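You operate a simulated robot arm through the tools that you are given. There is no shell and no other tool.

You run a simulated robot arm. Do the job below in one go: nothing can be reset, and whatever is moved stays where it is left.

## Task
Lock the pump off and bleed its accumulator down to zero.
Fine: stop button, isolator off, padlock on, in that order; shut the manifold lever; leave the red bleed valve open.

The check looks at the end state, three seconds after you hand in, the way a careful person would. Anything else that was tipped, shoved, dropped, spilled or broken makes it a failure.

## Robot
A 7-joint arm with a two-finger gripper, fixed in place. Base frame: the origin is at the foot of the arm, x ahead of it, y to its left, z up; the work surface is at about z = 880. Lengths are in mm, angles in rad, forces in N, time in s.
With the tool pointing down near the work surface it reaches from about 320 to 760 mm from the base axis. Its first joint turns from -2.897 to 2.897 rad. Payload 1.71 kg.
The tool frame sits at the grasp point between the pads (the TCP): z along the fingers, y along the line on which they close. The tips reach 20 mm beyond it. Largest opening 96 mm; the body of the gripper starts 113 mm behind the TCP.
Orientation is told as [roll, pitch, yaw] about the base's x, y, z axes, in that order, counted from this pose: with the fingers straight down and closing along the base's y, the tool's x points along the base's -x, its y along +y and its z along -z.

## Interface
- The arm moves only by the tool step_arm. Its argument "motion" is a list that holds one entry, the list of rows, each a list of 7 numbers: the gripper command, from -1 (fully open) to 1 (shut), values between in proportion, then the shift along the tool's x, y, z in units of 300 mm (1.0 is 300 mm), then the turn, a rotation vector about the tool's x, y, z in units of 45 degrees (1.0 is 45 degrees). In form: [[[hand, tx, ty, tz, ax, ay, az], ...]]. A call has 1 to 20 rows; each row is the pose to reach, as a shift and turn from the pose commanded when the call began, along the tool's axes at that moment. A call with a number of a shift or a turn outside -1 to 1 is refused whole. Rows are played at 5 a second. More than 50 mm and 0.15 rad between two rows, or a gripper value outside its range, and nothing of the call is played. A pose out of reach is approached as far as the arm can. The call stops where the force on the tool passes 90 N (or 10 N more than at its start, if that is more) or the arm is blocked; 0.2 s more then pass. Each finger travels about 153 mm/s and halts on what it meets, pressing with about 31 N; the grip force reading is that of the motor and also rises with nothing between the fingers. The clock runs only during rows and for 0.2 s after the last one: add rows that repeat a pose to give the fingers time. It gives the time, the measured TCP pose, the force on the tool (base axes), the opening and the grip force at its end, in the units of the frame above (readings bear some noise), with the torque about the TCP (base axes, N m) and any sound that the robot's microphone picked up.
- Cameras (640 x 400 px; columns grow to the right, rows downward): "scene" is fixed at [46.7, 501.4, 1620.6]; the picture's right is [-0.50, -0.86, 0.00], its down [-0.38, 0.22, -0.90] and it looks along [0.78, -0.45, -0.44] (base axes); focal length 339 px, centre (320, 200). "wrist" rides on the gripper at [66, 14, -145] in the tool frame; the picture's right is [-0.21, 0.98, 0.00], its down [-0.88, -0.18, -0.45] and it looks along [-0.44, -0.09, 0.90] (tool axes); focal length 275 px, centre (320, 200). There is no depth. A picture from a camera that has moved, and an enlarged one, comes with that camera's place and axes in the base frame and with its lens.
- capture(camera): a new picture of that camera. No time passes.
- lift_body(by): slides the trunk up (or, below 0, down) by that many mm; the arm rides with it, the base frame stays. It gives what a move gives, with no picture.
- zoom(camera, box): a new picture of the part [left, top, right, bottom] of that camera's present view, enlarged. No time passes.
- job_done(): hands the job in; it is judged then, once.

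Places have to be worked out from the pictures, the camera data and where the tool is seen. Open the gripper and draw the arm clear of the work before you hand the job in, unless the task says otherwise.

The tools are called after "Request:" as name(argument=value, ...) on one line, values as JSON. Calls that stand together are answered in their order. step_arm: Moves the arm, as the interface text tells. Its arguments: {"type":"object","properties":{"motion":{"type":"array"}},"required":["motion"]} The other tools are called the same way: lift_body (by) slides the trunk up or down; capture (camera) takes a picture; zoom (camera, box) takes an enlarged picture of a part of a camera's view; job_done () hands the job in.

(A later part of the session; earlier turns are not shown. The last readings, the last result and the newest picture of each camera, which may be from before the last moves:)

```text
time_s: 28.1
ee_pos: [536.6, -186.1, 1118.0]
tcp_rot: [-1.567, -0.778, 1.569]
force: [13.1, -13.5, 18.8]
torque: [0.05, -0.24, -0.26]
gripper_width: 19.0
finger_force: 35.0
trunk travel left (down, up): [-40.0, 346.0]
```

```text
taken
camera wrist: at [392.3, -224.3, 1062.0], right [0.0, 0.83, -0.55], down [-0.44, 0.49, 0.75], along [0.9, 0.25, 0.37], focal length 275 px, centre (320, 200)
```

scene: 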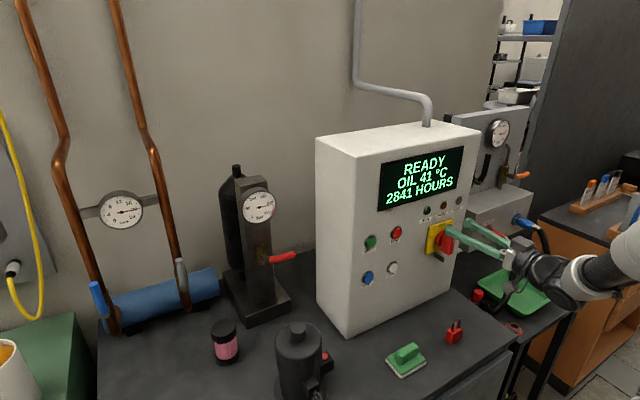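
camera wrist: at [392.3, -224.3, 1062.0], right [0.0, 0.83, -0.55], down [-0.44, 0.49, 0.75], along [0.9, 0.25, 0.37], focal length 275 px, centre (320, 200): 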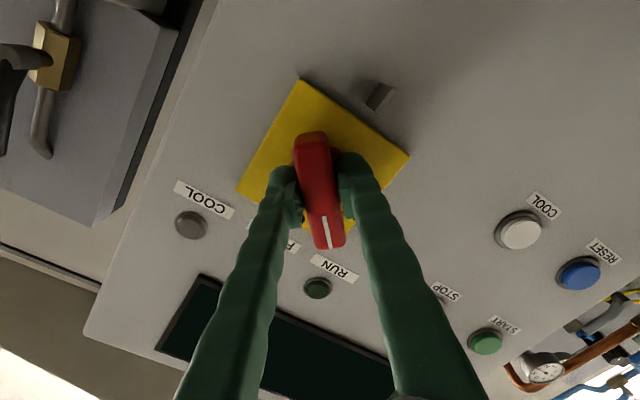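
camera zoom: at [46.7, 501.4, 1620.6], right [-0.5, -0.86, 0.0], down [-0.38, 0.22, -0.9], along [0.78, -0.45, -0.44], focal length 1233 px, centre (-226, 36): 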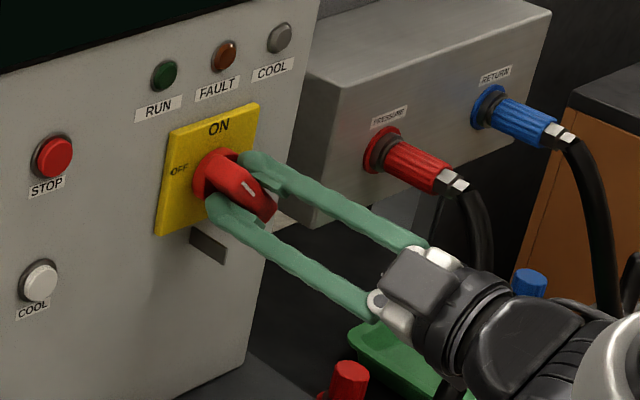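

The bar turned with the gripper and the display went dark. Side forces are moderate (~20 N). I'll continue the remaining 45° to OFF.

Request:
step_arm(motion=[[[1, 0, 0, 0, 0, 0, -0.1], [1, 0, 0, 0, 0, 0, -0.2], [1, 0, 0, 0, 0, 0, -0.3], [1, 0, 0, 0, 0, 0, -0.4], [1, 0, 0, 0, 0, 0, -0.5], [1, 0, 0, 0, 0, 0, -0.6], [1, 0, 0, 0, 0, 0, -0.7], [1, 0, 0, 0, 0, 0, -0.8], [1, 0, 0, 0, 0, 0, -0.9], [1, 0, 0, 0, 0, 0, -1.0], [1, 0, 0, 0, 0, 0, -1.0]]])

Request:
zoom(camera="scene", box=[390, 190, 550, 300])

Request:
capture(camera="wrist")

```text
time_s: 30.5
ee_pos: [536.9, -187.7, 1119.2]
tcp_rot: [-1.57, 0.009, 1.574]
force: [14.6, -14.3, 30.8]
torque: [0.17, -0.35, -0.24]
gripper_width: 19.0
finger_force: 35.0
trunk travel left (down, up): [-40.0, 346.0]
```

```text
3.64 times, centred on (470, 245) of scene
camera zoom: at [46.7, 501.4, 1620.6], right [-0.5, -0.86, 0.0], down [-0.38, 0.22, -0.9], along [0.78, -0.45, -0.44], focal length 1233 px, centre (-226, 36)
```

zoom: 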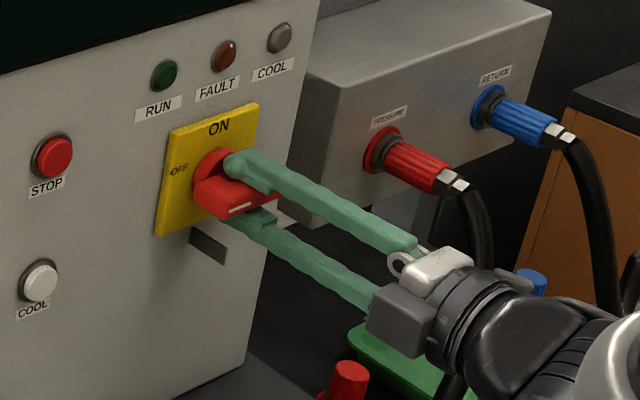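

```text
taken
camera wrist: at [392.5, -253.8, 1105.7], right [0.0, 0.2, -0.98], down [-0.45, 0.88, 0.18], along [0.89, 0.44, 0.09], focal length 275 px, centre (320, 200)
```

wrist: 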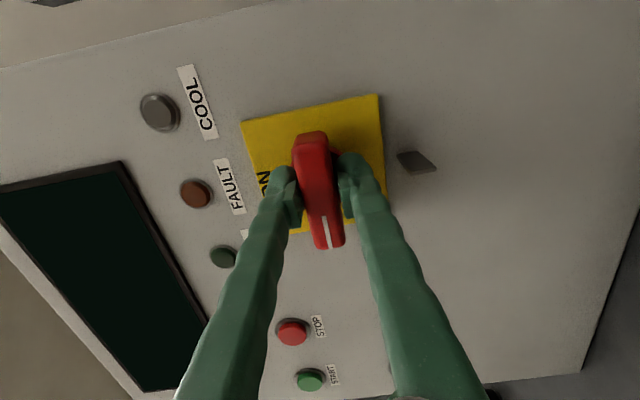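

The bar now lies horizontal, pointing to OFF. I'll open partly to release it and back straight off 30 mm.

Request:
step_arm(motion=[[[0.06, 0, 0, 0, 0, 0, 0], [0.06, 0, 0, 0, 0, 0, 0], [0.06, 0, 0, -0.03, 0, 0, 0], [0.06, 0, 0, -0.06, 0, 0, 0], [0.06, 0, 0, -0.09, 0, 0, 0], [0.06, 0, 0, -0.11, 0, 0, 0], [0.06, 0, 0, -0.11, 0, 0, 0]]])

Request:
zoom(camera="scene", box=[390, 190, 550, 300])

Request:
capture(camera="wrist")

```text
time_s: 32.1
ee_pos: [503.4, -186.4, 1118.0]
tcp_rot: [-1.564, 0.007, 1.577]
force: [-0.3, 0.2, -0.3]
torque: [-0.01, -0.01, 0.01]
gripper_width: 45.0
finger_force: 0.1
trunk travel left (down, up): [-40.0, 346.0]
```

```text
3.64 times, centred on (470, 245) of scene
camera zoom: at [46.7, 501.4, 1620.6], right [-0.5, -0.86, 0.0], down [-0.38, 0.22, -0.9], along [0.78, -0.45, -0.44], focal length 1233 px, centre (-226, 36)
```

zoom: 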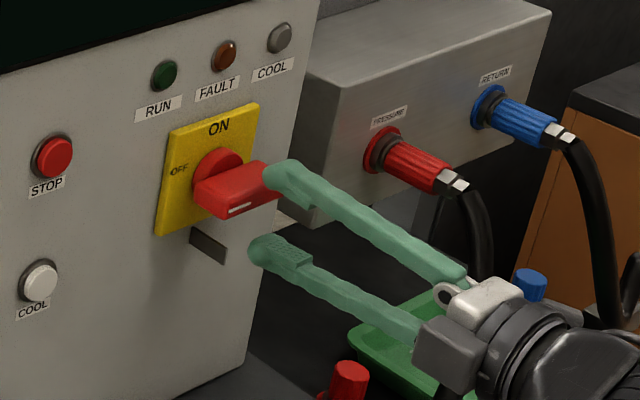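

```text
taken
camera wrist: at [358.4, -252.3, 1104.0], right [-0.01, 0.2, -0.98], down [-0.45, 0.88, 0.18], along [0.89, 0.44, 0.08], focal length 275 px, centre (320, 200)
```

wrist: 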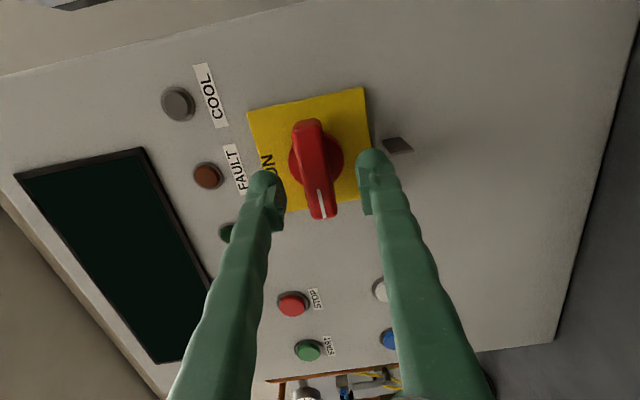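

The isolator is at OFF and the gripper is clear. I'll zoom on the hasp tab from this side for its shape and location.

Request:
zoom(camera="wrist", box=[350, 110, 440, 180])

Request:
zoom(camera="scene", box=[420, 230, 470, 270])

```text
5.71 times, centred on (395, 145) of wrist
camera zoom: at [358.4, -252.3, 1104.0], right [-0.01, 0.2, -0.98], down [-0.45, 0.88, 0.18], along [0.89, 0.44, 0.08], focal length 1573 px, centre (-109, 514)
```

zoom: 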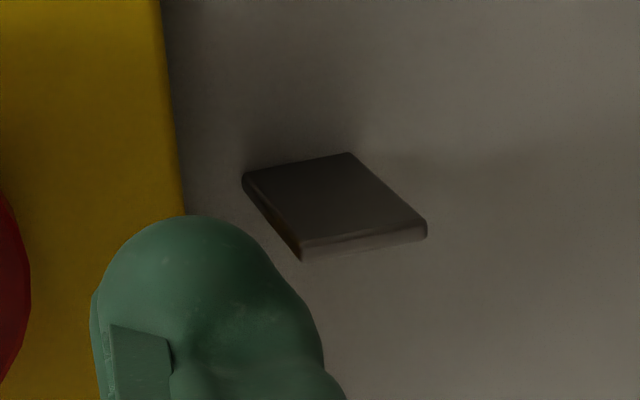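

```text
10.00 times, centred on (445, 250) of scene
camera zoom: at [46.7, 501.4, 1620.6], right [-0.5, -0.86, 0.0], down [-0.38, 0.22, -0.9], along [0.78, -0.45, -0.44], focal length 3390 px, centre (-930, -300)
```

zoom: 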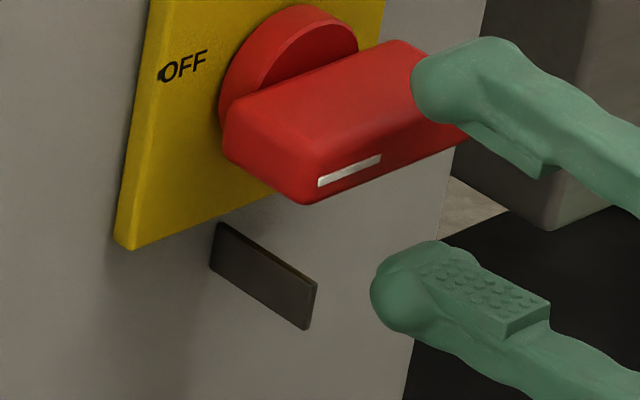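

The tab is solid and spans x 546–583 at y≈-185, z 1048–1063, so the shackle loop has to slide over it from the front. I'll unroll the wrist back in two 45° stages.

Request:
step_arm(motion=[[[0.06, 0, 0, 0, 0, 0, 0.12], [0.06, 0, 0, 0, 0, 0, 0.25], [0.06, 0, 0, 0, 0, 0, 0.37], [0.06, 0, 0, 0, 0, 0, 0.5], [0.06, 0, 0, 0, 0, 0, 0.62], [0.06, 0, 0, 0, 0, 0, 0.75], [0.06, 0, 0, 0, 0, 0, 0.87], [0.06, 0, 0, 0, 0, 0, 1.0], [0.06, 0, 0, 0, 0, 0, 1.0]]])

Request:
step_arm(motion=[[[0.06, 0, 0, 0, 0, 0, 0.12], [0.06, 0, 0, 0, 0, 0, 0.25], [0.06, 0, 0, 0, 0, 0, 0.37], [0.06, 0, 0, 0, 0, 0, 0.5], [0.06, 0, 0, 0, 0, 0, 0.62], [0.06, 0, 0, 0, 0, 0, 0.75], [0.06, 0, 0, 0, 0, 0, 0.87], [0.06, 0, 0, 0, 0, 0, 1.0], [0.06, 0, 0, 0, 0, 0, 1.0]]])

```text
time_s: 34.1
ee_pos: [503.2, -185.8, 1116.2]
tcp_rot: [-1.559, -0.78, 1.569]
force: [0.4, 0.0, 0.1]
torque: [-0.01, 0.02, 0.01]
gripper_width: 45.2
finger_force: 0.0
trunk travel left (down, up): [-40.0, 346.0]
```

```text
time_s: 36.1
ee_pos: [503.0, -185.7, 1117.0]
tcp_rot: [-0.655, -1.563, 0.66]
force: [-0.2, -0.1, 0.5]
torque: [-0.02, 0.0, -0.02]
gripper_width: 45.2
finger_force: 0.0
trunk travel left (down, up): [-40.0, 346.0]
```

Unrolled and still at (503, -186, 1117). Now I'll tilt back to 45° while backing away toward a spot above and in front of the padlock.

Request:
step_arm(motion=[[[-0.2, 0.0, 0, -0.05, 0, 0.1, 0], [-0.2, 0.02, 0.02, -0.1, 0, 0.2, 0], [-0.2, 0.03, 0.04, -0.14, 0, 0.3, 0], [-0.2, 0.045, 0.06, -0.17, 0, 0.4, 0], [-0.2, 0.06, 0.08, -0.2, 0, 0.5, 0], [-0.2, 0.075, 0.1, -0.22, 0, 0.6, 0], [-0.2, 0.09, 0.12, -0.24, 0, 0.7, 0], [-0.2, 0.105, 0.14, -0.26, 0, 0.8, 0], [-0.2, 0.12, 0.153, -0.28, 0, 0.9, 0], [-0.2, 0.133, 0.153, -0.3, 0, 0.98, 0], [-0.2, 0.133, 0.153, -0.3, 0, 0.98, 0]]])

Request:
capture(camera="wrist")

Request:
capture(camera="scene")

```text
time_s: 38.2
ee_pos: [415.6, -67.7, 1074.3]
tcp_rot: [0.018, -0.813, 0.179]
force: [-0.7, -0.8, 0.2]
torque: [0.05, -0.06, 0.01]
gripper_width: 57.6
finger_force: 0.0
trunk travel left (down, up): [-40.0, 346.0]
stopped in row 10: the arm was blocked; the commanded pose is now the measured one
```

```text
taken
camera wrist: at [265.7, -83.8, 1125.3], right [-0.05, 0.99, 0.16], down [0.31, -0.14, 0.94], along [0.95, 0.09, -0.3], focal length 275 px, centre (320, 200)
```

wrist: 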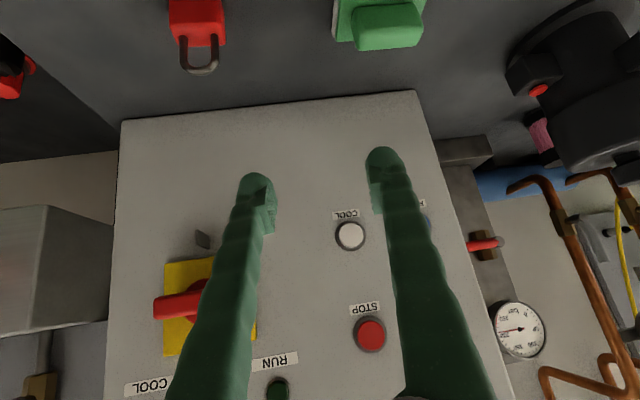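

```text
taken
```

scene: 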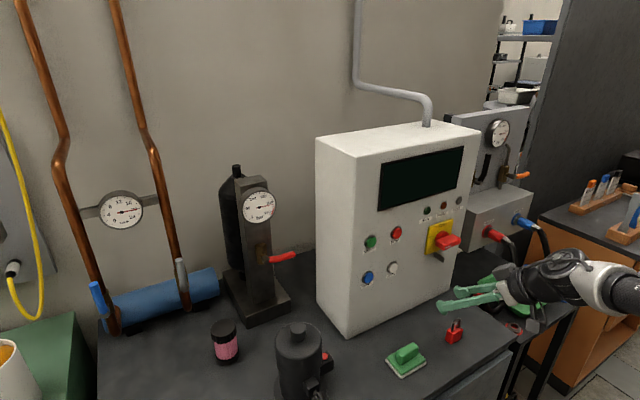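

The arm shifted configuration and stopped at (416, -68, 1074) with some yaw; there was no contact, and nothing looks disturbed. I'll correct gently toward y=-139 with the padlock's yaw, in small steps.

Request:
step_arm(motion=[[[-0.2, 0, 0, 0, 0, 0, 0], [-0.2, 0.014, -0.028, -0.002, 0.03, 0, 0.029], [-0.2, 0.028, -0.056, -0.005, 0.061, 0, 0.058], [-0.2, 0.042, -0.084, -0.007, 0.091, 0, 0.087], [-0.2, 0.055, -0.112, -0.01, 0.122, 0, 0.116], [-0.2, 0.069, -0.14, -0.012, 0.152, 0, 0.144], [-0.2, 0.083, -0.168, -0.015, 0.183, 0, 0.173], [-0.2, 0.097, -0.196, -0.017, 0.213, 0, 0.202], [-0.2, 0.111, -0.224, -0.02, 0.244, 0, 0.231], [-0.2, 0.111, -0.224, -0.02, 0.244, 0, 0.231]]])

Request:
capture(camera="scene")

Request:
capture(camera="wrist")

```text
time_s: 39.6
ee_pos: [404.6, -50.9, 1067.7]
tcp_rot: [0.021, -0.829, 0.175]
force: [-0.5, 0.4, 0.9]
torque: [0.0, -0.06, -0.03]
gripper_width: 57.6
finger_force: 0.0
trunk travel left (down, up): [-40.0, 346.0]
stopped in row 6: the arm was blocked; the commanded pose is now the measured one
```

```text
taken
```

scene: 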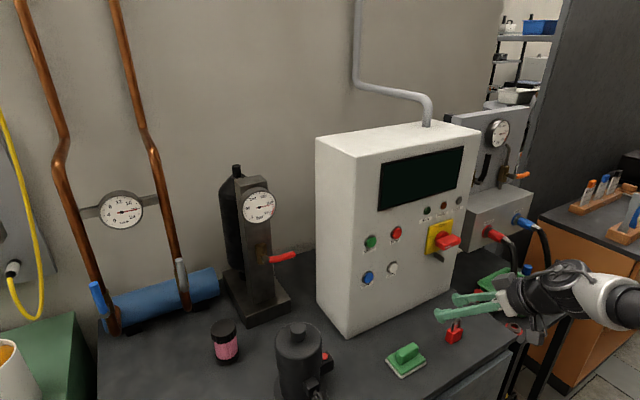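

```text
taken
camera wrist: at [254.2, -66.5, 1116.4], right [-0.05, 0.98, 0.17], down [0.3, -0.15, 0.94], along [0.95, 0.1, -0.29], focal length 275 px, centre (320, 200)
```

wrist: 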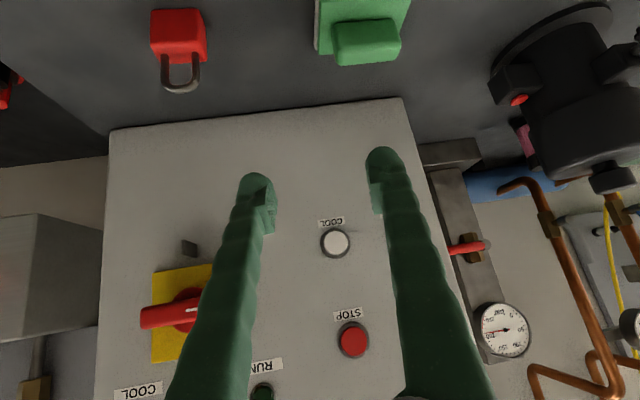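

The motion is being blocked internally, with no tool force, so I think the arm is folded near a joint limit. I'll return to the comfortable start-like posture, tool down and higher relative to the shoulder, in slow steps.

Request:
step_arm(motion=[[[-0.2, -0.025, 0.001, -0.01, 0, 0.05, 0], [-0.2, -0.05, 0.001, -0.02, 0, 0.1, 0], [-0.2, -0.075, 0.002, -0.03, 0, 0.16, 0], [-0.2, -0.1, 0.003, -0.04, 0, 0.22, 0], [-0.2, -0.125, 0.003, -0.05, 0, 0.28, 0], [-0.2, -0.15, 0.004, -0.06, 0, 0.34, 0], [-0.2, -0.175, 0.005, -0.07, 0, 0.4, 0], [-0.2, -0.2, 0.006, -0.08, 0, 0.46, 0], [-0.2, -0.225, 0.006, -0.09, 0, 0.53, 0], [-0.2, -0.25, 0.007, -0.1, 0, 0.6, 0], [-0.2, -0.275, 0.008, -0.11, 0, 0.67, 0], [-0.2, -0.3, 0.009, -0.12, 0, 0.74, 0], [-0.2, -0.33, 0.01, -0.135, 0, 0.82, 0], [-0.2, -0.36, 0.01, -0.15, 0, 0.9, 0], [-0.2, -0.394, 0.011, -0.161, 0, 1.0, 0], [-0.2, -0.394, 0.011, -0.161, 0, 1.0, 0]]])

Request:
capture(camera="scene")

```text
time_s: 40.4
ee_pos: [404.6, 7.3, 1080.0]
tcp_rot: [0.064, -0.712, 0.302]
force: [-0.3, -0.2, 1.0]
torque: [0.05, -0.03, -0.01]
gripper_width: 57.9
finger_force: 0.0
trunk travel left (down, up): [-40.0, 346.0]
stopped in row 3: the arm was blocked; the commanded pose is now the measured one
```

```text
taken
```

scene: 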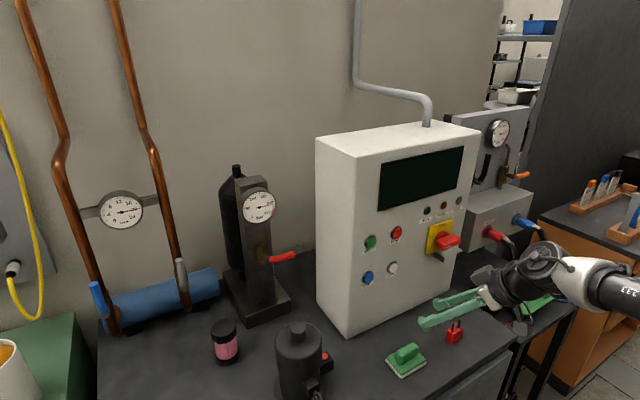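

It progressed, but it's drifting sideways as joints reconfigure. I'll try a small pure lift with hold rows to see whether the arm settles.

Request:
step_arm(motion=[[[-0.2, 0, 0, 0, 0, 0, 0], [-0.2, 0, 0, 0, 0, 0, 0], [-0.2, -0.01, 0, -0.012, 0, 0.02, 0], [-0.2, -0.02, 0, -0.024, 0, 0.04, 0], [-0.2, -0.03, 0, -0.036, 0, 0.06, 0], [-0.2, -0.04, 0, -0.048, 0, 0.08, 0], [-0.2, -0.04, 0, -0.048, 0, 0.08, 0], [-0.2, -0.04, 0, -0.048, 0, 0.08, 0]]])

Request:
capture(camera="scene")

```text
time_s: 41.7
ee_pos: [385.6, 47.8, 1097.3]
tcp_rot: [0.095, -0.663, 0.411]
force: [0.1, -0.2, 0.7]
torque: [0.01, -0.04, 0.0]
gripper_width: 57.5
finger_force: 0.1
trunk travel left (down, up): [-40.0, 346.0]
stopped in row 6: the arm was blocked; the commanded pose is now the measured one
```

```text
taken
```

scene: 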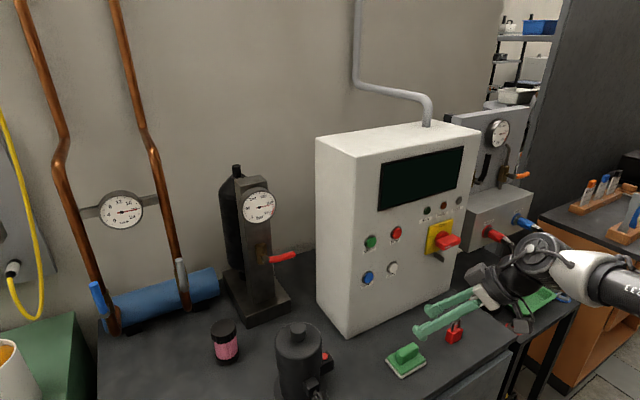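

The arm looks folded to its minimum reach, with the wrist too close to the shoulder. I'll move outward (+x) while lessening the tilt and undoing the yaw, in small steps.

Request:
step_arm(motion=[[[-0.2, -0.014, -0.02, 0.011, 0.02, 0.045, 0.03], [-0.2, -0.028, -0.04, 0.022, 0.05, 0.09, 0.07], [-0.2, -0.042, -0.06, 0.033, 0.08, 0.14, 0.11], [-0.2, -0.056, -0.08, 0.044, 0.11, 0.19, 0.15], [-0.2, -0.07, -0.1, 0.055, 0.14, 0.24, 0.19], [-0.2, -0.084, -0.125, 0.066, 0.17, 0.29, 0.23], [-0.2, -0.098, -0.15, 0.077, 0.2, 0.34, 0.27], [-0.2, -0.113, -0.172, 0.088, 0.235, 0.38, 0.301], [-0.2, -0.113, -0.172, 0.088, 0.235, 0.38, 0.301]]])

Request:
capture(camera="scene")

```text
time_s: 42.5
ee_pos: [387.1, 85.8, 1093.9]
tcp_rot: [0.118, -0.547, 0.438]
force: [0.1, -1.5, 0.4]
torque: [0.04, -0.04, 0.01]
gripper_width: 57.6
finger_force: 0.1
trunk travel left (down, up): [-40.0, 346.0]
stopped in row 4: the arm was blocked; the commanded pose is now the measured one
```

```text
taken
```

scene: 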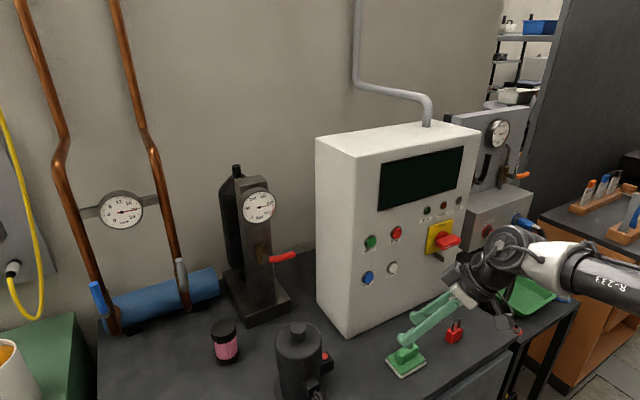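

Still sliding left as it unfolds, but the tilt is reducing. I'll command only un-tilting plus a little outward motion, leaving the yaw alone.

Request:
step_arm(motion=[[[-0.2, -0.01, 0, 0.01, 0, 0.04, 0], [-0.2, -0.02, 0, 0.02, 0, 0.08, 0], [-0.2, -0.03, 0, 0.03, 0, 0.13, 0], [-0.2, -0.04, 0, 0.035, 0, 0.18, 0], [-0.2, -0.05, 0, 0.04, 0, 0.24, 0], [-0.2, -0.06, 0, 0.045, 0, 0.3, 0], [-0.2, -0.07, 0, 0.05, 0, 0.36, 0], [-0.2, -0.08, 0, 0.055, 0, 0.42, 0], [-0.2, -0.09, 0, 0.06, 0, 0.48, 0], [-0.2, -0.09, 0, 0.06, 0, 0.48, 0]]])

Request:
capture(camera="scene")

```text
time_s: 44.9
ee_pos: [417.2, 86.0, 1104.3]
tcp_rot: [0.217, -0.235, 0.46]
force: [-0.3, -0.3, -0.1]
torque: [0.12, 0.0, -0.01]
gripper_width: 57.5
finger_force: 0.1
trunk travel left (down, up): [-40.0, 346.0]
stopped in row 10: the arm was blocked; the commanded pose is now the measured one
```

```text
taken
```

scene: 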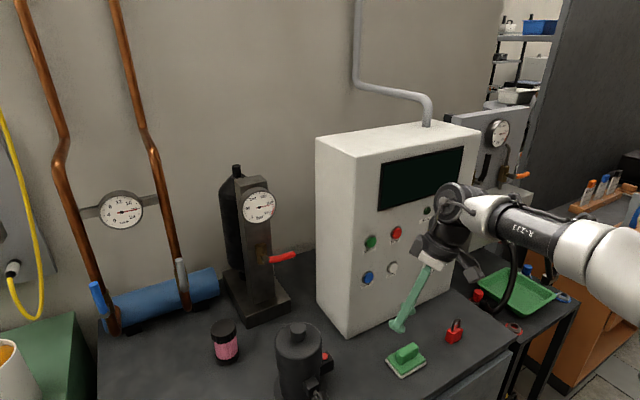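

Nearly unfolded: now at (417, 86, 1104) with only moderate rotation left. I'll straighten the tool to point down at about (447, 26, 1144).

Request:
step_arm(motion=[[[-0.2, -0.003, -0.019, -0.017, 0.034, 0.023, 0.061], [-0.2, -0.006, -0.038, -0.035, 0.068, 0.046, 0.123], [-0.2, -0.01, -0.057, -0.052, 0.102, 0.069, 0.184], [-0.2, -0.013, -0.076, -0.07, 0.136, 0.092, 0.245], [-0.2, -0.016, -0.096, -0.087, 0.17, 0.115, 0.307], [-0.2, -0.019, -0.115, -0.104, 0.203, 0.138, 0.368], [-0.2, -0.022, -0.134, -0.122, 0.237, 0.161, 0.429], [-0.2, -0.026, -0.153, -0.139, 0.271, 0.184, 0.49], [-0.2, -0.029, -0.172, -0.157, 0.305, 0.207, 0.552], [-0.2, -0.032, -0.191, -0.174, 0.339, 0.23, 0.613], [-0.2, -0.032, -0.191, -0.174, 0.339, 0.23, 0.613]]])

Request:
capture(camera="scene")

```text
time_s: 45.7
ee_pos: [415.9, 59.0, 1127.9]
tcp_rot: [0.217, -0.194, 0.31]
force: [-0.2, -1.9, 0.3]
torque: [0.14, 0.0, -0.01]
gripper_width: 57.7
finger_force: 0.2
trunk travel left (down, up): [-40.0, 346.0]
stopped in row 4: the arm was blocked; the commanded pose is now the measured one
```

```text
taken
```

scene: 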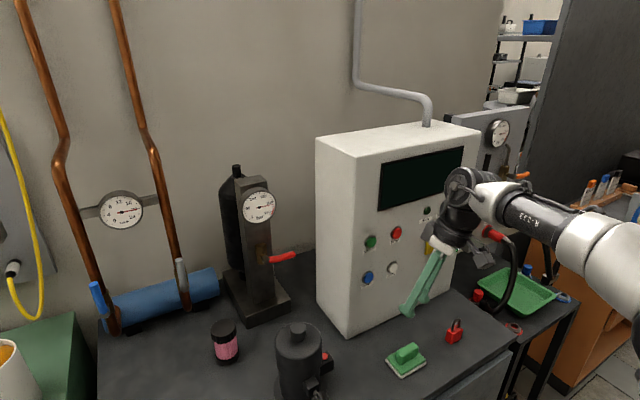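

Following slowly. I'll command the remaining rotation only, in finer steps.

Request:
step_arm(motion=[[[-0.2, 0, 0, 0, 0.02, 0.012, 0.026], [-0.2, 0, 0, 0, 0.04, 0.025, 0.052], [-0.2, 0, 0, 0, 0.06, 0.038, 0.078], [-0.2, 0, 0, 0, 0.078, 0.05, 0.105], [-0.2, 0, 0, 0, 0.098, 0.063, 0.131], [-0.2, 0, 0, 0, 0.117, 0.075, 0.157], [-0.2, 0, 0, 0, 0.136, 0.088, 0.183], [-0.2, 0, 0, 0, 0.156, 0.1, 0.21], [-0.2, 0, 0, 0, 0.175, 0.113, 0.236], [-0.2, 0, 0, 0, 0.194, 0.126, 0.262], [-0.2, 0, 0, 0, 0.214, 0.138, 0.288], [-0.2, 0, 0, 0, 0.233, 0.151, 0.314], [-0.2, 0, 0, 0, 0.253, 0.163, 0.34], [-0.2, 0, 0, 0, 0.272, 0.176, 0.367], [-0.2, 0, 0, 0, 0.292, 0.188, 0.393], [-0.2, 0, 0, 0, 0.311, 0.201, 0.419], [-0.2, 0, 0, 0, 0.311, 0.201, 0.419]]])

Request:
capture(camera="scene")

```text
time_s: 46.0
ee_pos: [405.4, 45.0, 1131.6]
tcp_rot: [0.28, -0.205, 0.281]
force: [-0.7, -1.2, 0.0]
torque: [0.13, -0.08, -0.01]
gripper_width: 57.6
finger_force: 0.0
trunk travel left (down, up): [-40.0, 346.0]
stopped in row 1: the arm was blocked; the commanded pose is now the measured one
```

```text
taken
```

scene: 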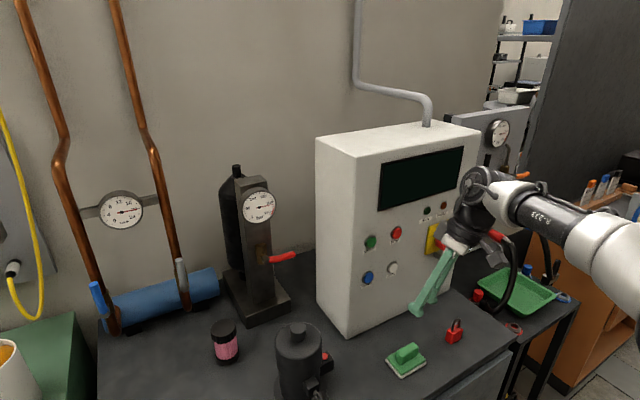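

It still moved a little toward the right. I'll try a plain hold to see whether the arm settles or continues to reconfigure.

Request:
step_arm(motion=[[[-0.2, 0, 0, 0, 0, 0, 0], [-0.2, 0, 0, 0, 0, 0, 0], [-0.2, 0, 0, 0, 0, 0, 0]]])

```text
time_s: 46.8
ee_pos: [407.4, 51.2, 1129.9]
tcp_rot: [0.279, -0.2, 0.289]
force: [0.3, 0.0, -0.3]
torque: [0.01, 0.0, 0.05]
gripper_width: 57.7
finger_force: 0.0
trunk travel left (down, up): [-40.0, 346.0]
```

Holding settles it. Now a small outward-only shift, with no rotation.

Request:
step_arm(motion=[[[-0.2, -0.02, -0.01, -0.005, 0, 0, 0], [-0.2, -0.04, -0.02, -0.01, 0, 0, 0], [-0.2, -0.06, -0.03, -0.014, 0, 0, 0], [-0.2, -0.08, -0.04, -0.018, 0, 0, 0], [-0.2, -0.1, -0.05, -0.023, 0, 0, 0], [-0.2, -0.123, -0.065, -0.028, 0, 0, 0], [-0.2, -0.123, -0.065, -0.028, 0, 0, 0]]])

Request:
capture(camera="scene")

```text
time_s: 48.4
ee_pos: [449.3, 54.2, 1142.7]
tcp_rot: [0.211, -0.2, 0.313]
force: [0.7, 0.2, -0.3]
torque: [-0.06, -0.01, 0.01]
gripper_width: 57.5
finger_force: 0.1
out of reach, approached as far as the arm can: row 5, 6
trunk travel left (down, up): [-40.0, 346.0]
```

```text
taken
```

scene: 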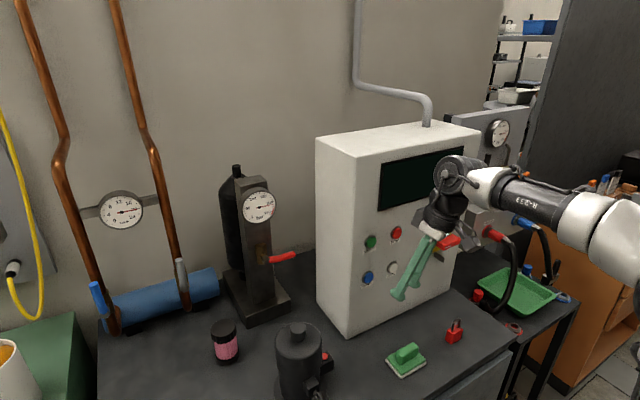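

That worked cleanly. Now a small rotation toward neutral, about the tool z axis only.

Request:
step_arm(motion=[[[-0.2, 0, 0, 0, 0, 0, 0.04], [-0.2, 0, 0, 0, 0, 0, 0.08], [-0.2, 0, 0, 0, 0, 0, 0.12], [-0.2, 0, 0, 0, 0, 0, 0.16], [-0.2, 0, 0, 0, 0, 0, 0.2], [-0.2, 0, 0, 0, 0, 0, 0.25], [-0.2, 0, 0, 0, 0, 0, 0.3], [-0.2, 0, 0, 0, 0, 0, 0.35], [-0.2, 0, 0, 0, 0, 0, 0.35]]])

Request:
capture(camera="scene")

```text
time_s: 48.8
ee_pos: [449.6, 45.3, 1148.6]
tcp_rot: [0.222, -0.2, 0.28]
force: [-0.2, -1.3, 0.4]
torque: [0.21, 0.0, 0.01]
gripper_width: 57.6
finger_force: 0.1
trunk travel left (down, up): [-40.0, 346.0]
stopped in row 2: the arm was blocked; the commanded pose is now the measured one
```

```text
taken
```

scene: 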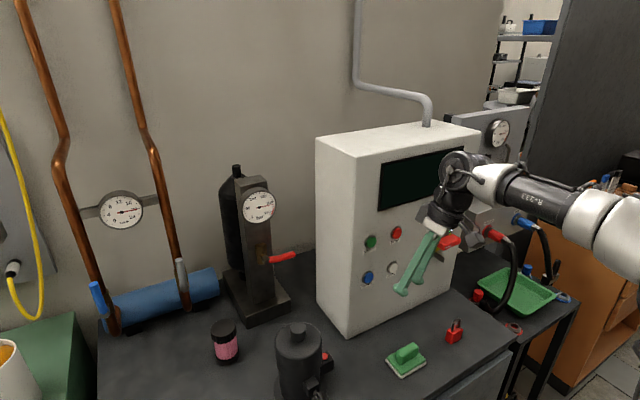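

Rotation trips it, but translations follow. I'll go straight up in free space so the arm unfolds and the elbow can straighten out.

Request:
step_arm(motion=[[[-0.2, 0, 0, 0, 0, 0, 0], [-0.2, -0.008, 0.008, -0.036, 0, 0, 0], [-0.2, -0.015, 0.016, -0.072, 0, 0, 0], [-0.2, -0.023, 0.024, -0.108, 0, 0, 0], [-0.2, -0.03, 0.032, -0.144, 0, 0, 0], [-0.2, -0.038, 0.041, -0.18, 0, 0, 0], [-0.2, -0.045, 0.049, -0.215, 0, 0, 0], [-0.2, -0.053, 0.057, -0.251, 0, 0, 0], [-0.2, -0.06, 0.065, -0.287, 0, 0, 0], [-0.2, -0.06, 0.065, -0.287, 0, 0, 0]]])

Request:
capture(camera="scene")

```text
time_s: 49.5
ee_pos: [439.8, 49.8, 1172.2]
tcp_rot: [0.208, -0.218, 0.283]
force: [-0.7, -0.1, 0.5]
torque: [0.0, -0.03, -0.04]
gripper_width: 57.6
finger_force: 0.0
trunk travel left (down, up): [-40.0, 346.0]
stopped in row 3: the arm was blocked; the commanded pose is now the measured one
```

```text
taken
```

scene: 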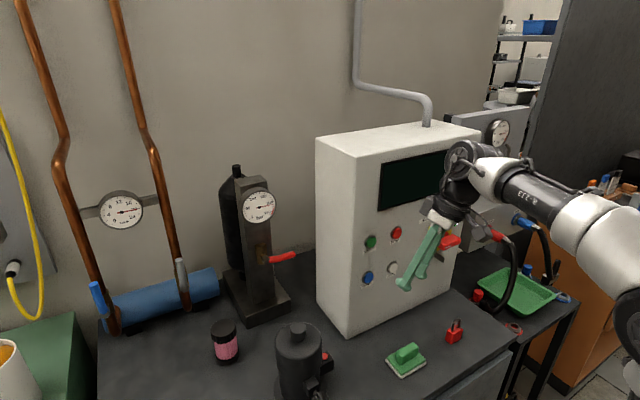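

It rises about 24 mm per call before tripping. I'll use slower steps (about 5 mm per row) upward.

Request:
step_arm(motion=[[[-0.2, 0, 0, 0, 0, 0, 0], [-0.2, -0.003, 0.003, -0.016, 0, 0, 0], [-0.2, -0.006, 0.006, -0.032, 0, 0, 0], [-0.2, -0.01, 0.01, -0.048, 0, 0, 0], [-0.2, -0.013, 0.013, -0.064, 0, 0, 0], [-0.2, -0.016, 0.016, -0.08, 0, 0, 0], [-0.2, -0.02, 0.02, -0.096, 0, 0, 0], [-0.2, -0.023, 0.023, -0.112, 0, 0, 0], [-0.2, -0.026, 0.026, -0.128, 0, 0, 0], [-0.2, -0.03, 0.03, -0.144, 0, 0, 0], [-0.2, -0.033, 0.033, -0.16, 0, 0, 0], [-0.2, -0.036, 0.036, -0.176, 0, 0, 0], [-0.2, -0.04, 0.04, -0.192, 0, 0, 0], [-0.2, -0.043, 0.043, -0.208, 0, 0, 0], [-0.2, -0.046, 0.046, -0.224, 0, 0, 0], [-0.2, -0.05, 0.05, -0.24, 0, 0, 0], [-0.2, -0.053, 0.053, -0.256, 0, 0, 0], [-0.2, -0.053, 0.053, -0.256, 0, 0, 0]]])

Request:
capture(camera="scene")

```text
time_s: 49.8
ee_pos: [427.6, 58.8, 1182.3]
tcp_rot: [0.2, -0.242, 0.299]
force: [-0.6, 2.1, -0.7]
torque: [-0.26, -0.07, -0.04]
gripper_width: 57.3
finger_force: 0.2
trunk travel left (down, up): [-40.0, 346.0]
stopped in row 1: the arm was blocked; the commanded pose is now the measured one
```

```text
taken
```

scene: 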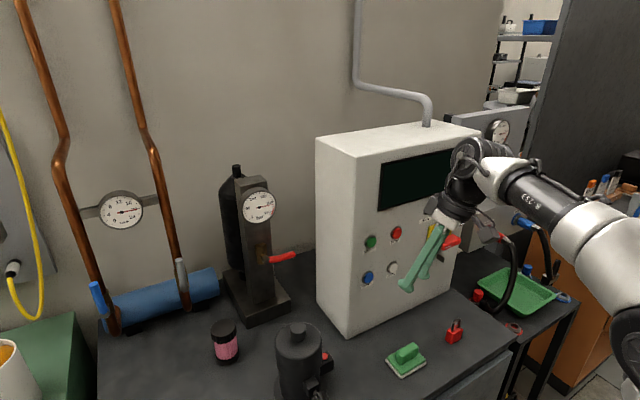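

That trip came right after a stop, likely residual motion. I'll hold first to settle, then move up slowly in a second call.

Request:
step_arm(motion=[[[-0.2, 0, 0, 0, 0, 0, 0], [-0.2, 0, 0, 0, 0, 0, 0], [-0.2, 0, 0, 0, 0, 0, 0], [-0.2, 0, 0, 0, 0, 0, 0]]])

Request:
step_arm(motion=[[[-0.2, -0.003, 0.003, -0.016, 0, 0, 0], [-0.2, -0.006, 0.006, -0.032, 0, 0, 0], [-0.2, -0.01, 0.01, -0.048, 0, 0, 0], [-0.2, -0.013, 0.013, -0.064, 0, 0, 0], [-0.2, -0.016, 0.016, -0.08, 0, 0, 0], [-0.2, -0.02, 0.02, -0.096, 0, 0, 0], [-0.2, -0.023, 0.023, -0.112, 0, 0, 0], [-0.2, -0.026, 0.026, -0.128, 0, 0, 0], [-0.2, -0.03, 0.03, -0.144, 0, 0, 0], [-0.2, -0.033, 0.033, -0.16, 0, 0, 0], [-0.2, -0.036, 0.036, -0.176, 0, 0, 0], [-0.2, -0.036, 0.036, -0.176, 0, 0, 0]]])

Request:
capture(camera="scene")

```text
time_s: 50.2
ee_pos: [413.3, 44.6, 1195.2]
tcp_rot: [0.21, -0.272, 0.274]
force: [-0.7, 0.3, 0.3]
torque: [-0.16, -0.05, -0.03]
gripper_width: 57.6
finger_force: 0.2
trunk travel left (down, up): [-40.0, 346.0]
stopped in row 1: the arm was blocked; the commanded pose is now the measured one
```

```text
time_s: 50.5
ee_pos: [401.6, 20.8, 1202.4]
tcp_rot: [0.262, -0.294, 0.237]
force: [-1.5, -1.1, 0.6]
torque: [0.1, -0.09, -0.01]
gripper_width: 57.6
finger_force: 0.0
trunk travel left (down, up): [-40.0, 346.0]
stopped in row 1: the arm was blocked; the commanded pose is now the measured one
```

```text
taken
```

scene: 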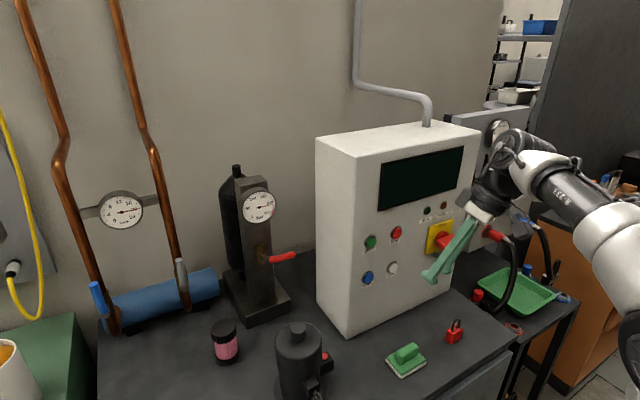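

It continues drifting up and right on its own, so I'll keep holding to let it settle.

Request:
step_arm(motion=[[[-0.2, 0, 0, 0, 0, 0, 0], [-0.2, 0, 0, 0, 0, 0, 0], [-0.2, 0, 0, 0, 0, 0, 0]]])

Request:
step_arm(motion=[[[-0.2, 0, 0, 0, 0, 0, 0], [-0.2, 0, 0, 0, 0, 0, 0], [-0.2, 0, 0, 0, 0, 0, 0]]])

Request:
capture(camera="scene")

```text
time_s: 51.3
ee_pos: [402.9, 24.7, 1198.6]
tcp_rot: [0.268, -0.286, 0.242]
force: [0.0, 1.3, 0.9]
torque: [-0.01, -0.01, -0.03]
gripper_width: 57.5
finger_force: 0.1
trunk travel left (down, up): [-40.0, 346.0]
```

```text
time_s: 52.1
ee_pos: [403.5, 25.9, 1198.9]
tcp_rot: [0.266, -0.287, 0.243]
force: [-1.0, -0.5, -0.3]
torque: [0.0, -0.01, 0.02]
gripper_width: 57.6
finger_force: 0.1
trunk travel left (down, up): [-40.0, 346.0]
```

```text
taken
```

scene: 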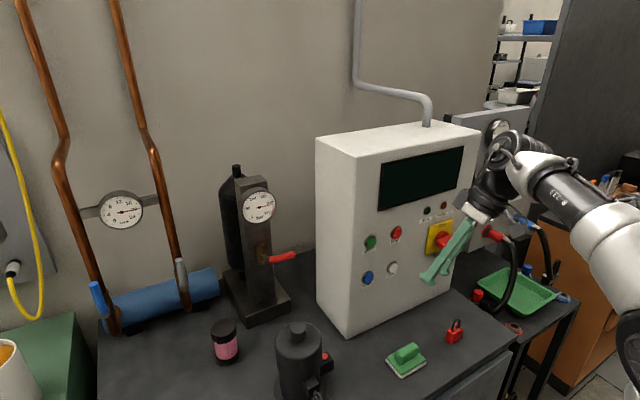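

Settled at (403, 26, 1199). Now a slow rise combined with a bit of outward motion.

Request:
step_arm(motion=[[[-0.2, -0.01, 0.0, -0.005, 0, 0, 0], [-0.2, -0.025, 0.0, -0.015, 0, 0, 0], [-0.2, -0.045, 0.001, -0.035, 0, 0, 0], [-0.2, -0.065, 0.002, -0.055, 0, 0, 0], [-0.2, -0.085, 0.003, -0.075, 0, 0, 0], [-0.2, -0.105, 0.005, -0.095, 0, 0, 0], [-0.2, -0.125, 0.006, -0.115, 0, 0, 0], [-0.2, -0.145, 0.007, -0.13, 0, 0, 0], [-0.2, -0.165, 0.008, -0.145, 0, 0, 0], [-0.2, -0.181, 0.009, -0.158, 0, 0, 0], [-0.2, -0.181, 0.009, -0.158, 0, 0, 0], [-0.2, -0.181, 0.009, -0.158, 0, 0, 0]]])

Request:
capture(camera="scene")

```text
time_s: 53.4
ee_pos: [406.1, 44.3, 1248.4]
tcp_rot: [0.208, -0.317, 0.275]
force: [0.2, 1.2, -0.7]
torque: [-0.08, -0.03, -0.03]
gripper_width: 57.6
finger_force: 0.1
trunk travel left (down, up): [-40.0, 346.0]
stopped in row 6: the arm was blocked; the commanded pose is now the measured one
```

```text
taken
```

scene: 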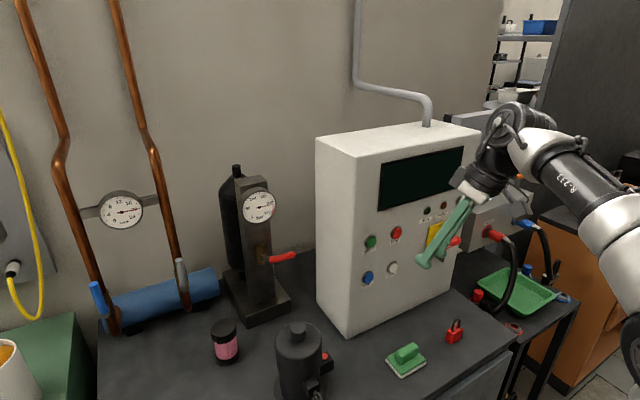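

Progress: z=1248. I'll settle, then rise again.

Request:
step_arm(motion=[[[-0.2, 0, 0, 0, 0, 0, 0], [-0.2, 0, 0, 0, 0, 0, 0], [-0.2, 0, 0, 0, 0, 0, 0]]])

Request:
step_arm(motion=[[[-0.2, 0, 0, 0, 0, 0, 0], [-0.2, 0, 0, 0, 0, 0, 0], [-0.2, 0, 0, 0, 0, 0, 0]]])

Request:
step_arm(motion=[[[-0.2, -0.005, 0.004, -0.015, 0, 0, 0], [-0.2, -0.015, 0.01, -0.04, 0, 0, 0], [-0.2, -0.025, 0.02, -0.07, 0, 0, 0], [-0.2, -0.035, 0.03, -0.1, 0, 0, 0], [-0.2, -0.045, 0.04, -0.13, 0, 0, 0], [-0.2, -0.055, 0.05, -0.16, 0, 0, 0], [-0.2, -0.065, 0.06, -0.19, 0, 0, 0], [-0.2, -0.075, 0.065, -0.22, 0, 0, 0], [-0.2, -0.085, 0.07, -0.25, 0, 0, 0], [-0.2, -0.085, 0.07, -0.25, 0, 0, 0]]])

Request:
capture(camera="scene")

```text
time_s: 54.2
ee_pos: [409.2, 45.1, 1243.2]
tcp_rot: [0.211, -0.309, 0.277]
force: [-0.3, -0.5, -0.9]
torque: [-0.01, 0.02, 0.0]
gripper_width: 57.7
finger_force: 0.1
trunk travel left (down, up): [-40.0, 346.0]
```

```text
time_s: 55.0
ee_pos: [410.1, 45.3, 1244.9]
tcp_rot: [0.213, -0.312, 0.277]
force: [0.7, 0.2, -0.1]
torque: [-0.01, 0.02, -0.04]
gripper_width: 57.9
finger_force: 0.1
trunk travel left (down, up): [-40.0, 346.0]
```

```text
time_s: 57.2
ee_pos: [403.8, 58.5, 1324.8]
tcp_rot: [0.195, -0.301, 0.282]
force: [0.4, 2.5, 0.2]
torque: [-0.24, 0.03, -0.05]
gripper_width: 57.7
finger_force: 0.0
out of reach, approached as far as the arm can: row 8, 9
trunk travel left (down, up): [-40.0, 346.0]
```

```text
taken
```

scene: 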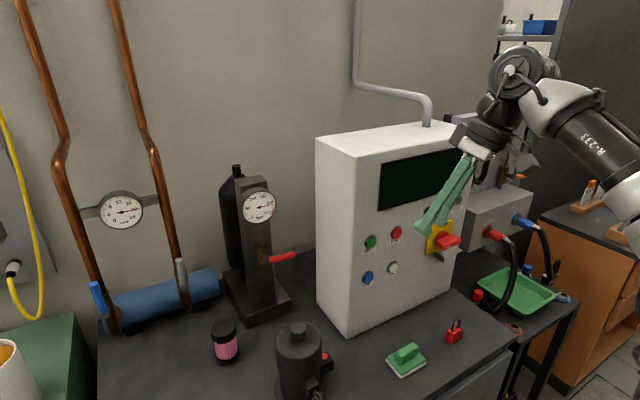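

z=1325 with no trip. Going up once more.

Request:
step_arm(motion=[[[-0.2, 0, 0, 0, 0, 0, 0], [-0.2, -0.01, 0.006, -0.02, 0, 0, 0], [-0.2, -0.02, 0.012, -0.05, 0, 0, 0], [-0.2, -0.03, 0.02, -0.08, 0, 0, 0], [-0.2, -0.04, 0.027, -0.11, 0, 0, 0], [-0.2, -0.05, 0.034, -0.14, 0, 0, 0], [-0.2, -0.06, 0.041, -0.17, 0, 0, 0], [-0.2, -0.07, 0.048, -0.2, 0, 0, 0], [-0.2, -0.08, 0.055, -0.23, 0, 0, 0], [-0.2, -0.09, 0.06, -0.26, 0, 0, 0], [-0.2, -0.09, 0.06, -0.26, 0, 0, 0], [-0.2, -0.09, 0.06, -0.26, 0, 0, 0]]])

Request:
capture(camera="scene")

```text
time_s: 59.8
ee_pos: [402.6, 62.1, 1361.2]
tcp_rot: [0.197, -0.304, 0.287]
force: [-0.4, 0.1, -0.4]
torque: [-0.03, -0.01, 0.0]
gripper_width: 57.7
finger_force: 0.1
out of reach, approached as far as the arm can: row 6, 7, 8, 9, 10, 11, 12
trunk travel left (down, up): [-40.0, 346.0]
```

```text
taken
```

scene: 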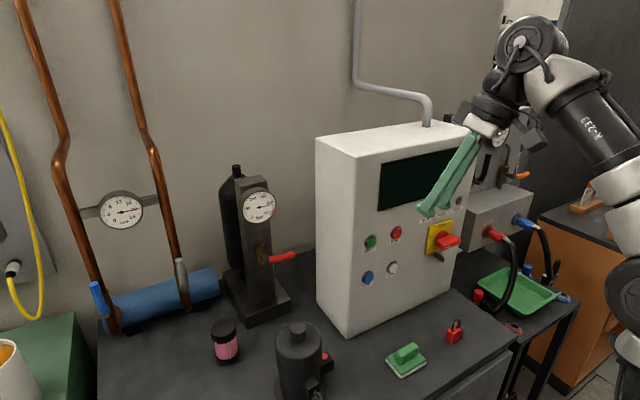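

My revised estimate puts the shoulder at about z≈1275 plus trunk travel, so the arm is now nearly stretched upward. A higher shoulder suits the padlock pick, so I'll raise the trunk 340 mm. The arm rides up in free space.

Request:
lift_body(by=340)

Request:
capture(camera="scene")

Request:
capture(camera="wrist")

```text
time_s: 63.1
ee_pos: [404.1, 62.6, 1701.0]
tcp_rot: [0.199, -0.306, 0.287]
force: [0.1, -0.7, 0.5]
torque: [0.0, 0.03, -0.04]
gripper_width: 57.6
finger_force: 0.0
trunk travel left (down, up): [-380.0, 6.0]
```

```text
taken
```

scene: 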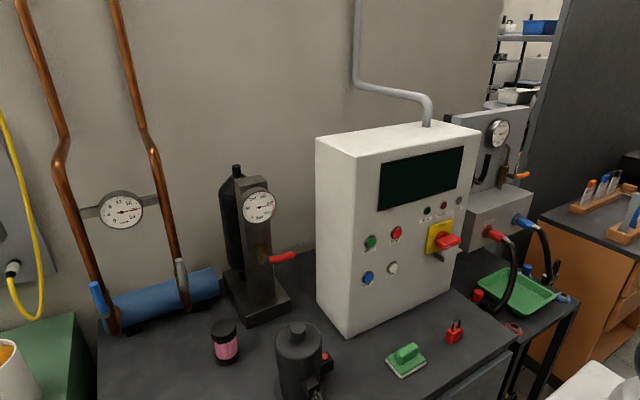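

```text
taken
camera wrist: at [306.3, 17.7, 1819.3], right [-0.14, 0.96, 0.25], down [0.76, -0.06, 0.64], along [0.63, 0.28, -0.72], focal length 275 px, centre (320, 200)
```

wrist: 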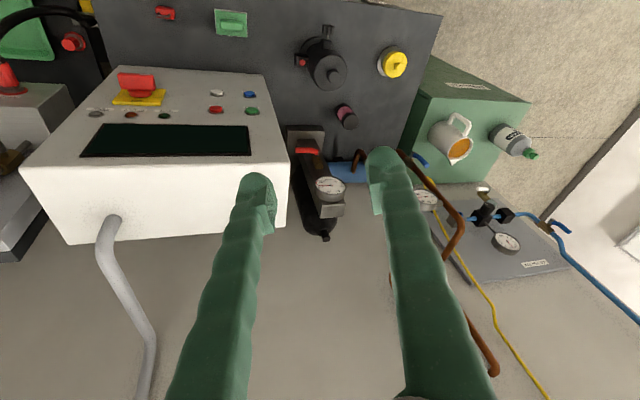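

The trunk is now at +80. I'll straighten the tool to point down while lowering to about (450, 0, 1450), a comfortable posture similar to the start.

Request:
step_arm(motion=[[[-0.2, 0.01, -0.025, 0.0475, 0.019, 0.022, 0.025], [-0.2, 0.021, -0.05, 0.095, 0.038, 0.044, 0.05], [-0.2, 0.031, -0.075, 0.1425, 0.057, 0.066, 0.075], [-0.2, 0.042, -0.1, 0.19, 0.076, 0.087, 0.1], [-0.2, 0.052, -0.125, 0.2375, 0.096, 0.109, 0.125], [-0.2, 0.063, -0.15, 0.285, 0.115, 0.131, 0.15], [-0.2, 0.073, -0.175, 0.3325, 0.134, 0.153, 0.175], [-0.2, 0.084, -0.2, 0.38, 0.153, 0.175, 0.2], [-0.2, 0.094, -0.225, 0.4275, 0.172, 0.197, 0.225], [-0.2, 0.104, -0.25, 0.475, 0.191, 0.219, 0.25], [-0.2, 0.115, -0.275, 0.5225, 0.21, 0.24, 0.275], [-0.2, 0.125, -0.3, 0.57, 0.229, 0.262, 0.3], [-0.2, 0.136, -0.325, 0.6175, 0.248, 0.284, 0.325], [-0.2, 0.146, -0.35, 0.665, 0.267, 0.306, 0.35], [-0.2, 0.157, -0.375, 0.7125, 0.287, 0.328, 0.375], [-0.2, 0.167, -0.4, 0.76, 0.306, 0.35, 0.4], [-0.2, 0.167, -0.4, 0.76, 0.306, 0.35, 0.4]]])

Request:
capture(camera="scene")

```text
time_s: 64.8
ee_pos: [411.5, 72.2, 1612.8]
tcp_rot: [0.313, -0.217, 0.232]
force: [-0.7, -0.6, -0.7]
torque: [0.16, -0.07, -0.01]
gripper_width: 57.6
finger_force: 0.1
trunk travel left (down, up): [-380.0, 6.0]
stopped in row 8: the arm was blocked; the commanded pose is now the measured one
```

```text
taken
```

scene: 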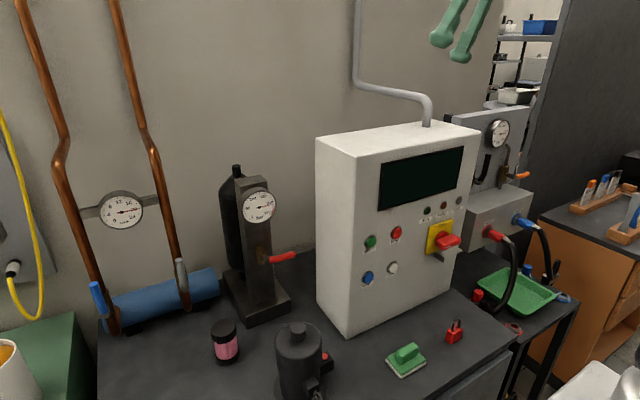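

The tilt to one side (roll) isn't coming back. I'll look at the part of the robot visible at the bottom right of the scene.

Request:
zoom(camera="scene", box=[520, 320, 640, 400])

Request:
step_arm(motion=[[[-0.2, 0, 0, 0, 0, 0, 0], [-0.2, 0, 0, 0, 0, 0, 0], [-0.2, 0, 0, 0, 0, 0, 0], [-0.2, 0, 0, 0, 0, 0, 0]]])

```text
5.00 times, centred on (580, 360) of scene
camera zoom: at [46.7, 501.4, 1620.6], right [-0.5, -0.86, 0.0], down [-0.38, 0.22, -0.9], along [0.78, -0.45, -0.44], focal length 1695 px, centre (-980, -600)
```

zoom: 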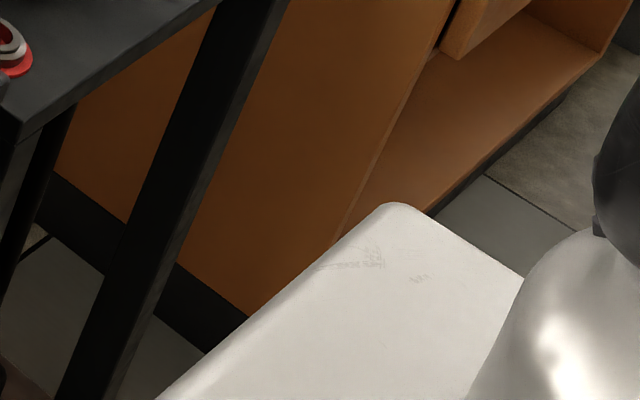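

```text
time_s: 66.0
ee_pos: [388.0, 84.4, 1634.3]
tcp_rot: [0.391, -0.288, 0.323]
force: [-0.4, -0.5, 0.0]
torque: [0.11, -0.1, -0.02]
gripper_width: 57.4
finger_force: 0.0
trunk travel left (down, up): [-380.0, 6.0]
stopped in row 4: the arm was blocked; the commanded pose is now the measured one
```

That is the trunk plate and the arm base, not an obstacle. I think the wrist is over-folded, with the forearm steep and the tool pointing back down along it, so I'll descend without changing orientation to open up the wrist.

Request:
step_arm(motion=[[[-0.2, 0, 0, 0, 0, 0, 0], [-0.2, 0, -0.01, 0.02, 0, 0, 0], [-0.2, 0.001, -0.03, 0.055, 0, 0, 0], [-0.2, 0.001, -0.055, 0.105, 0, 0, 0], [-0.2, 0.002, -0.08, 0.155, 0, 0, 0], [-0.2, 0.002, -0.105, 0.205, 0, 0, 0], [-0.2, 0.003, -0.13, 0.255, 0, 0, 0], [-0.2, 0.003, -0.16, 0.305, 0, 0, 0], [-0.2, 0.004, -0.19, 0.36, 0, 0, 0], [-0.2, 0.005, -0.22, 0.415, 0, 0, 0], [-0.2, 0.005, -0.25, 0.47, 0, 0, 0], [-0.2, 0.006, -0.275, 0.52, 0, 0, 0], [-0.2, 0.007, -0.3, 0.57, 0, 0, 0], [-0.2, 0.007, -0.323, 0.617, 0, 0, 0], [-0.2, 0.007, -0.323, 0.617, 0, 0, 0]]])

Request:
capture(camera="scene")

```text
time_s: 66.4
ee_pos: [360.7, 100.4, 1651.1]
tcp_rot: [0.432, -0.346, 0.401]
force: [-0.2, -0.4, -0.7]
torque: [0.06, -0.06, -0.01]
gripper_width: 57.5
finger_force: 0.0
trunk travel left (down, up): [-380.0, 6.0]
stopped in row 1: the arm was blocked; the commanded pose is now the measured one
```

```text
taken
```

scene: 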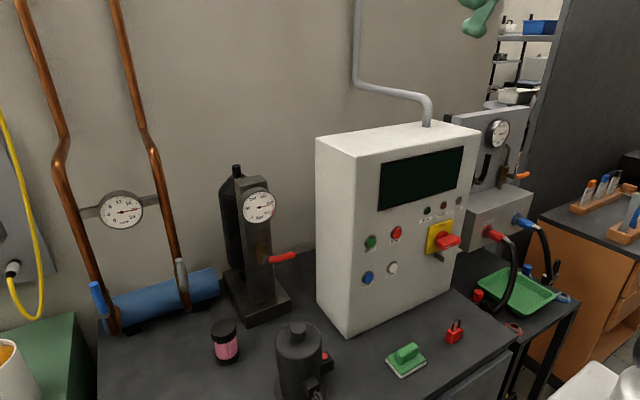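

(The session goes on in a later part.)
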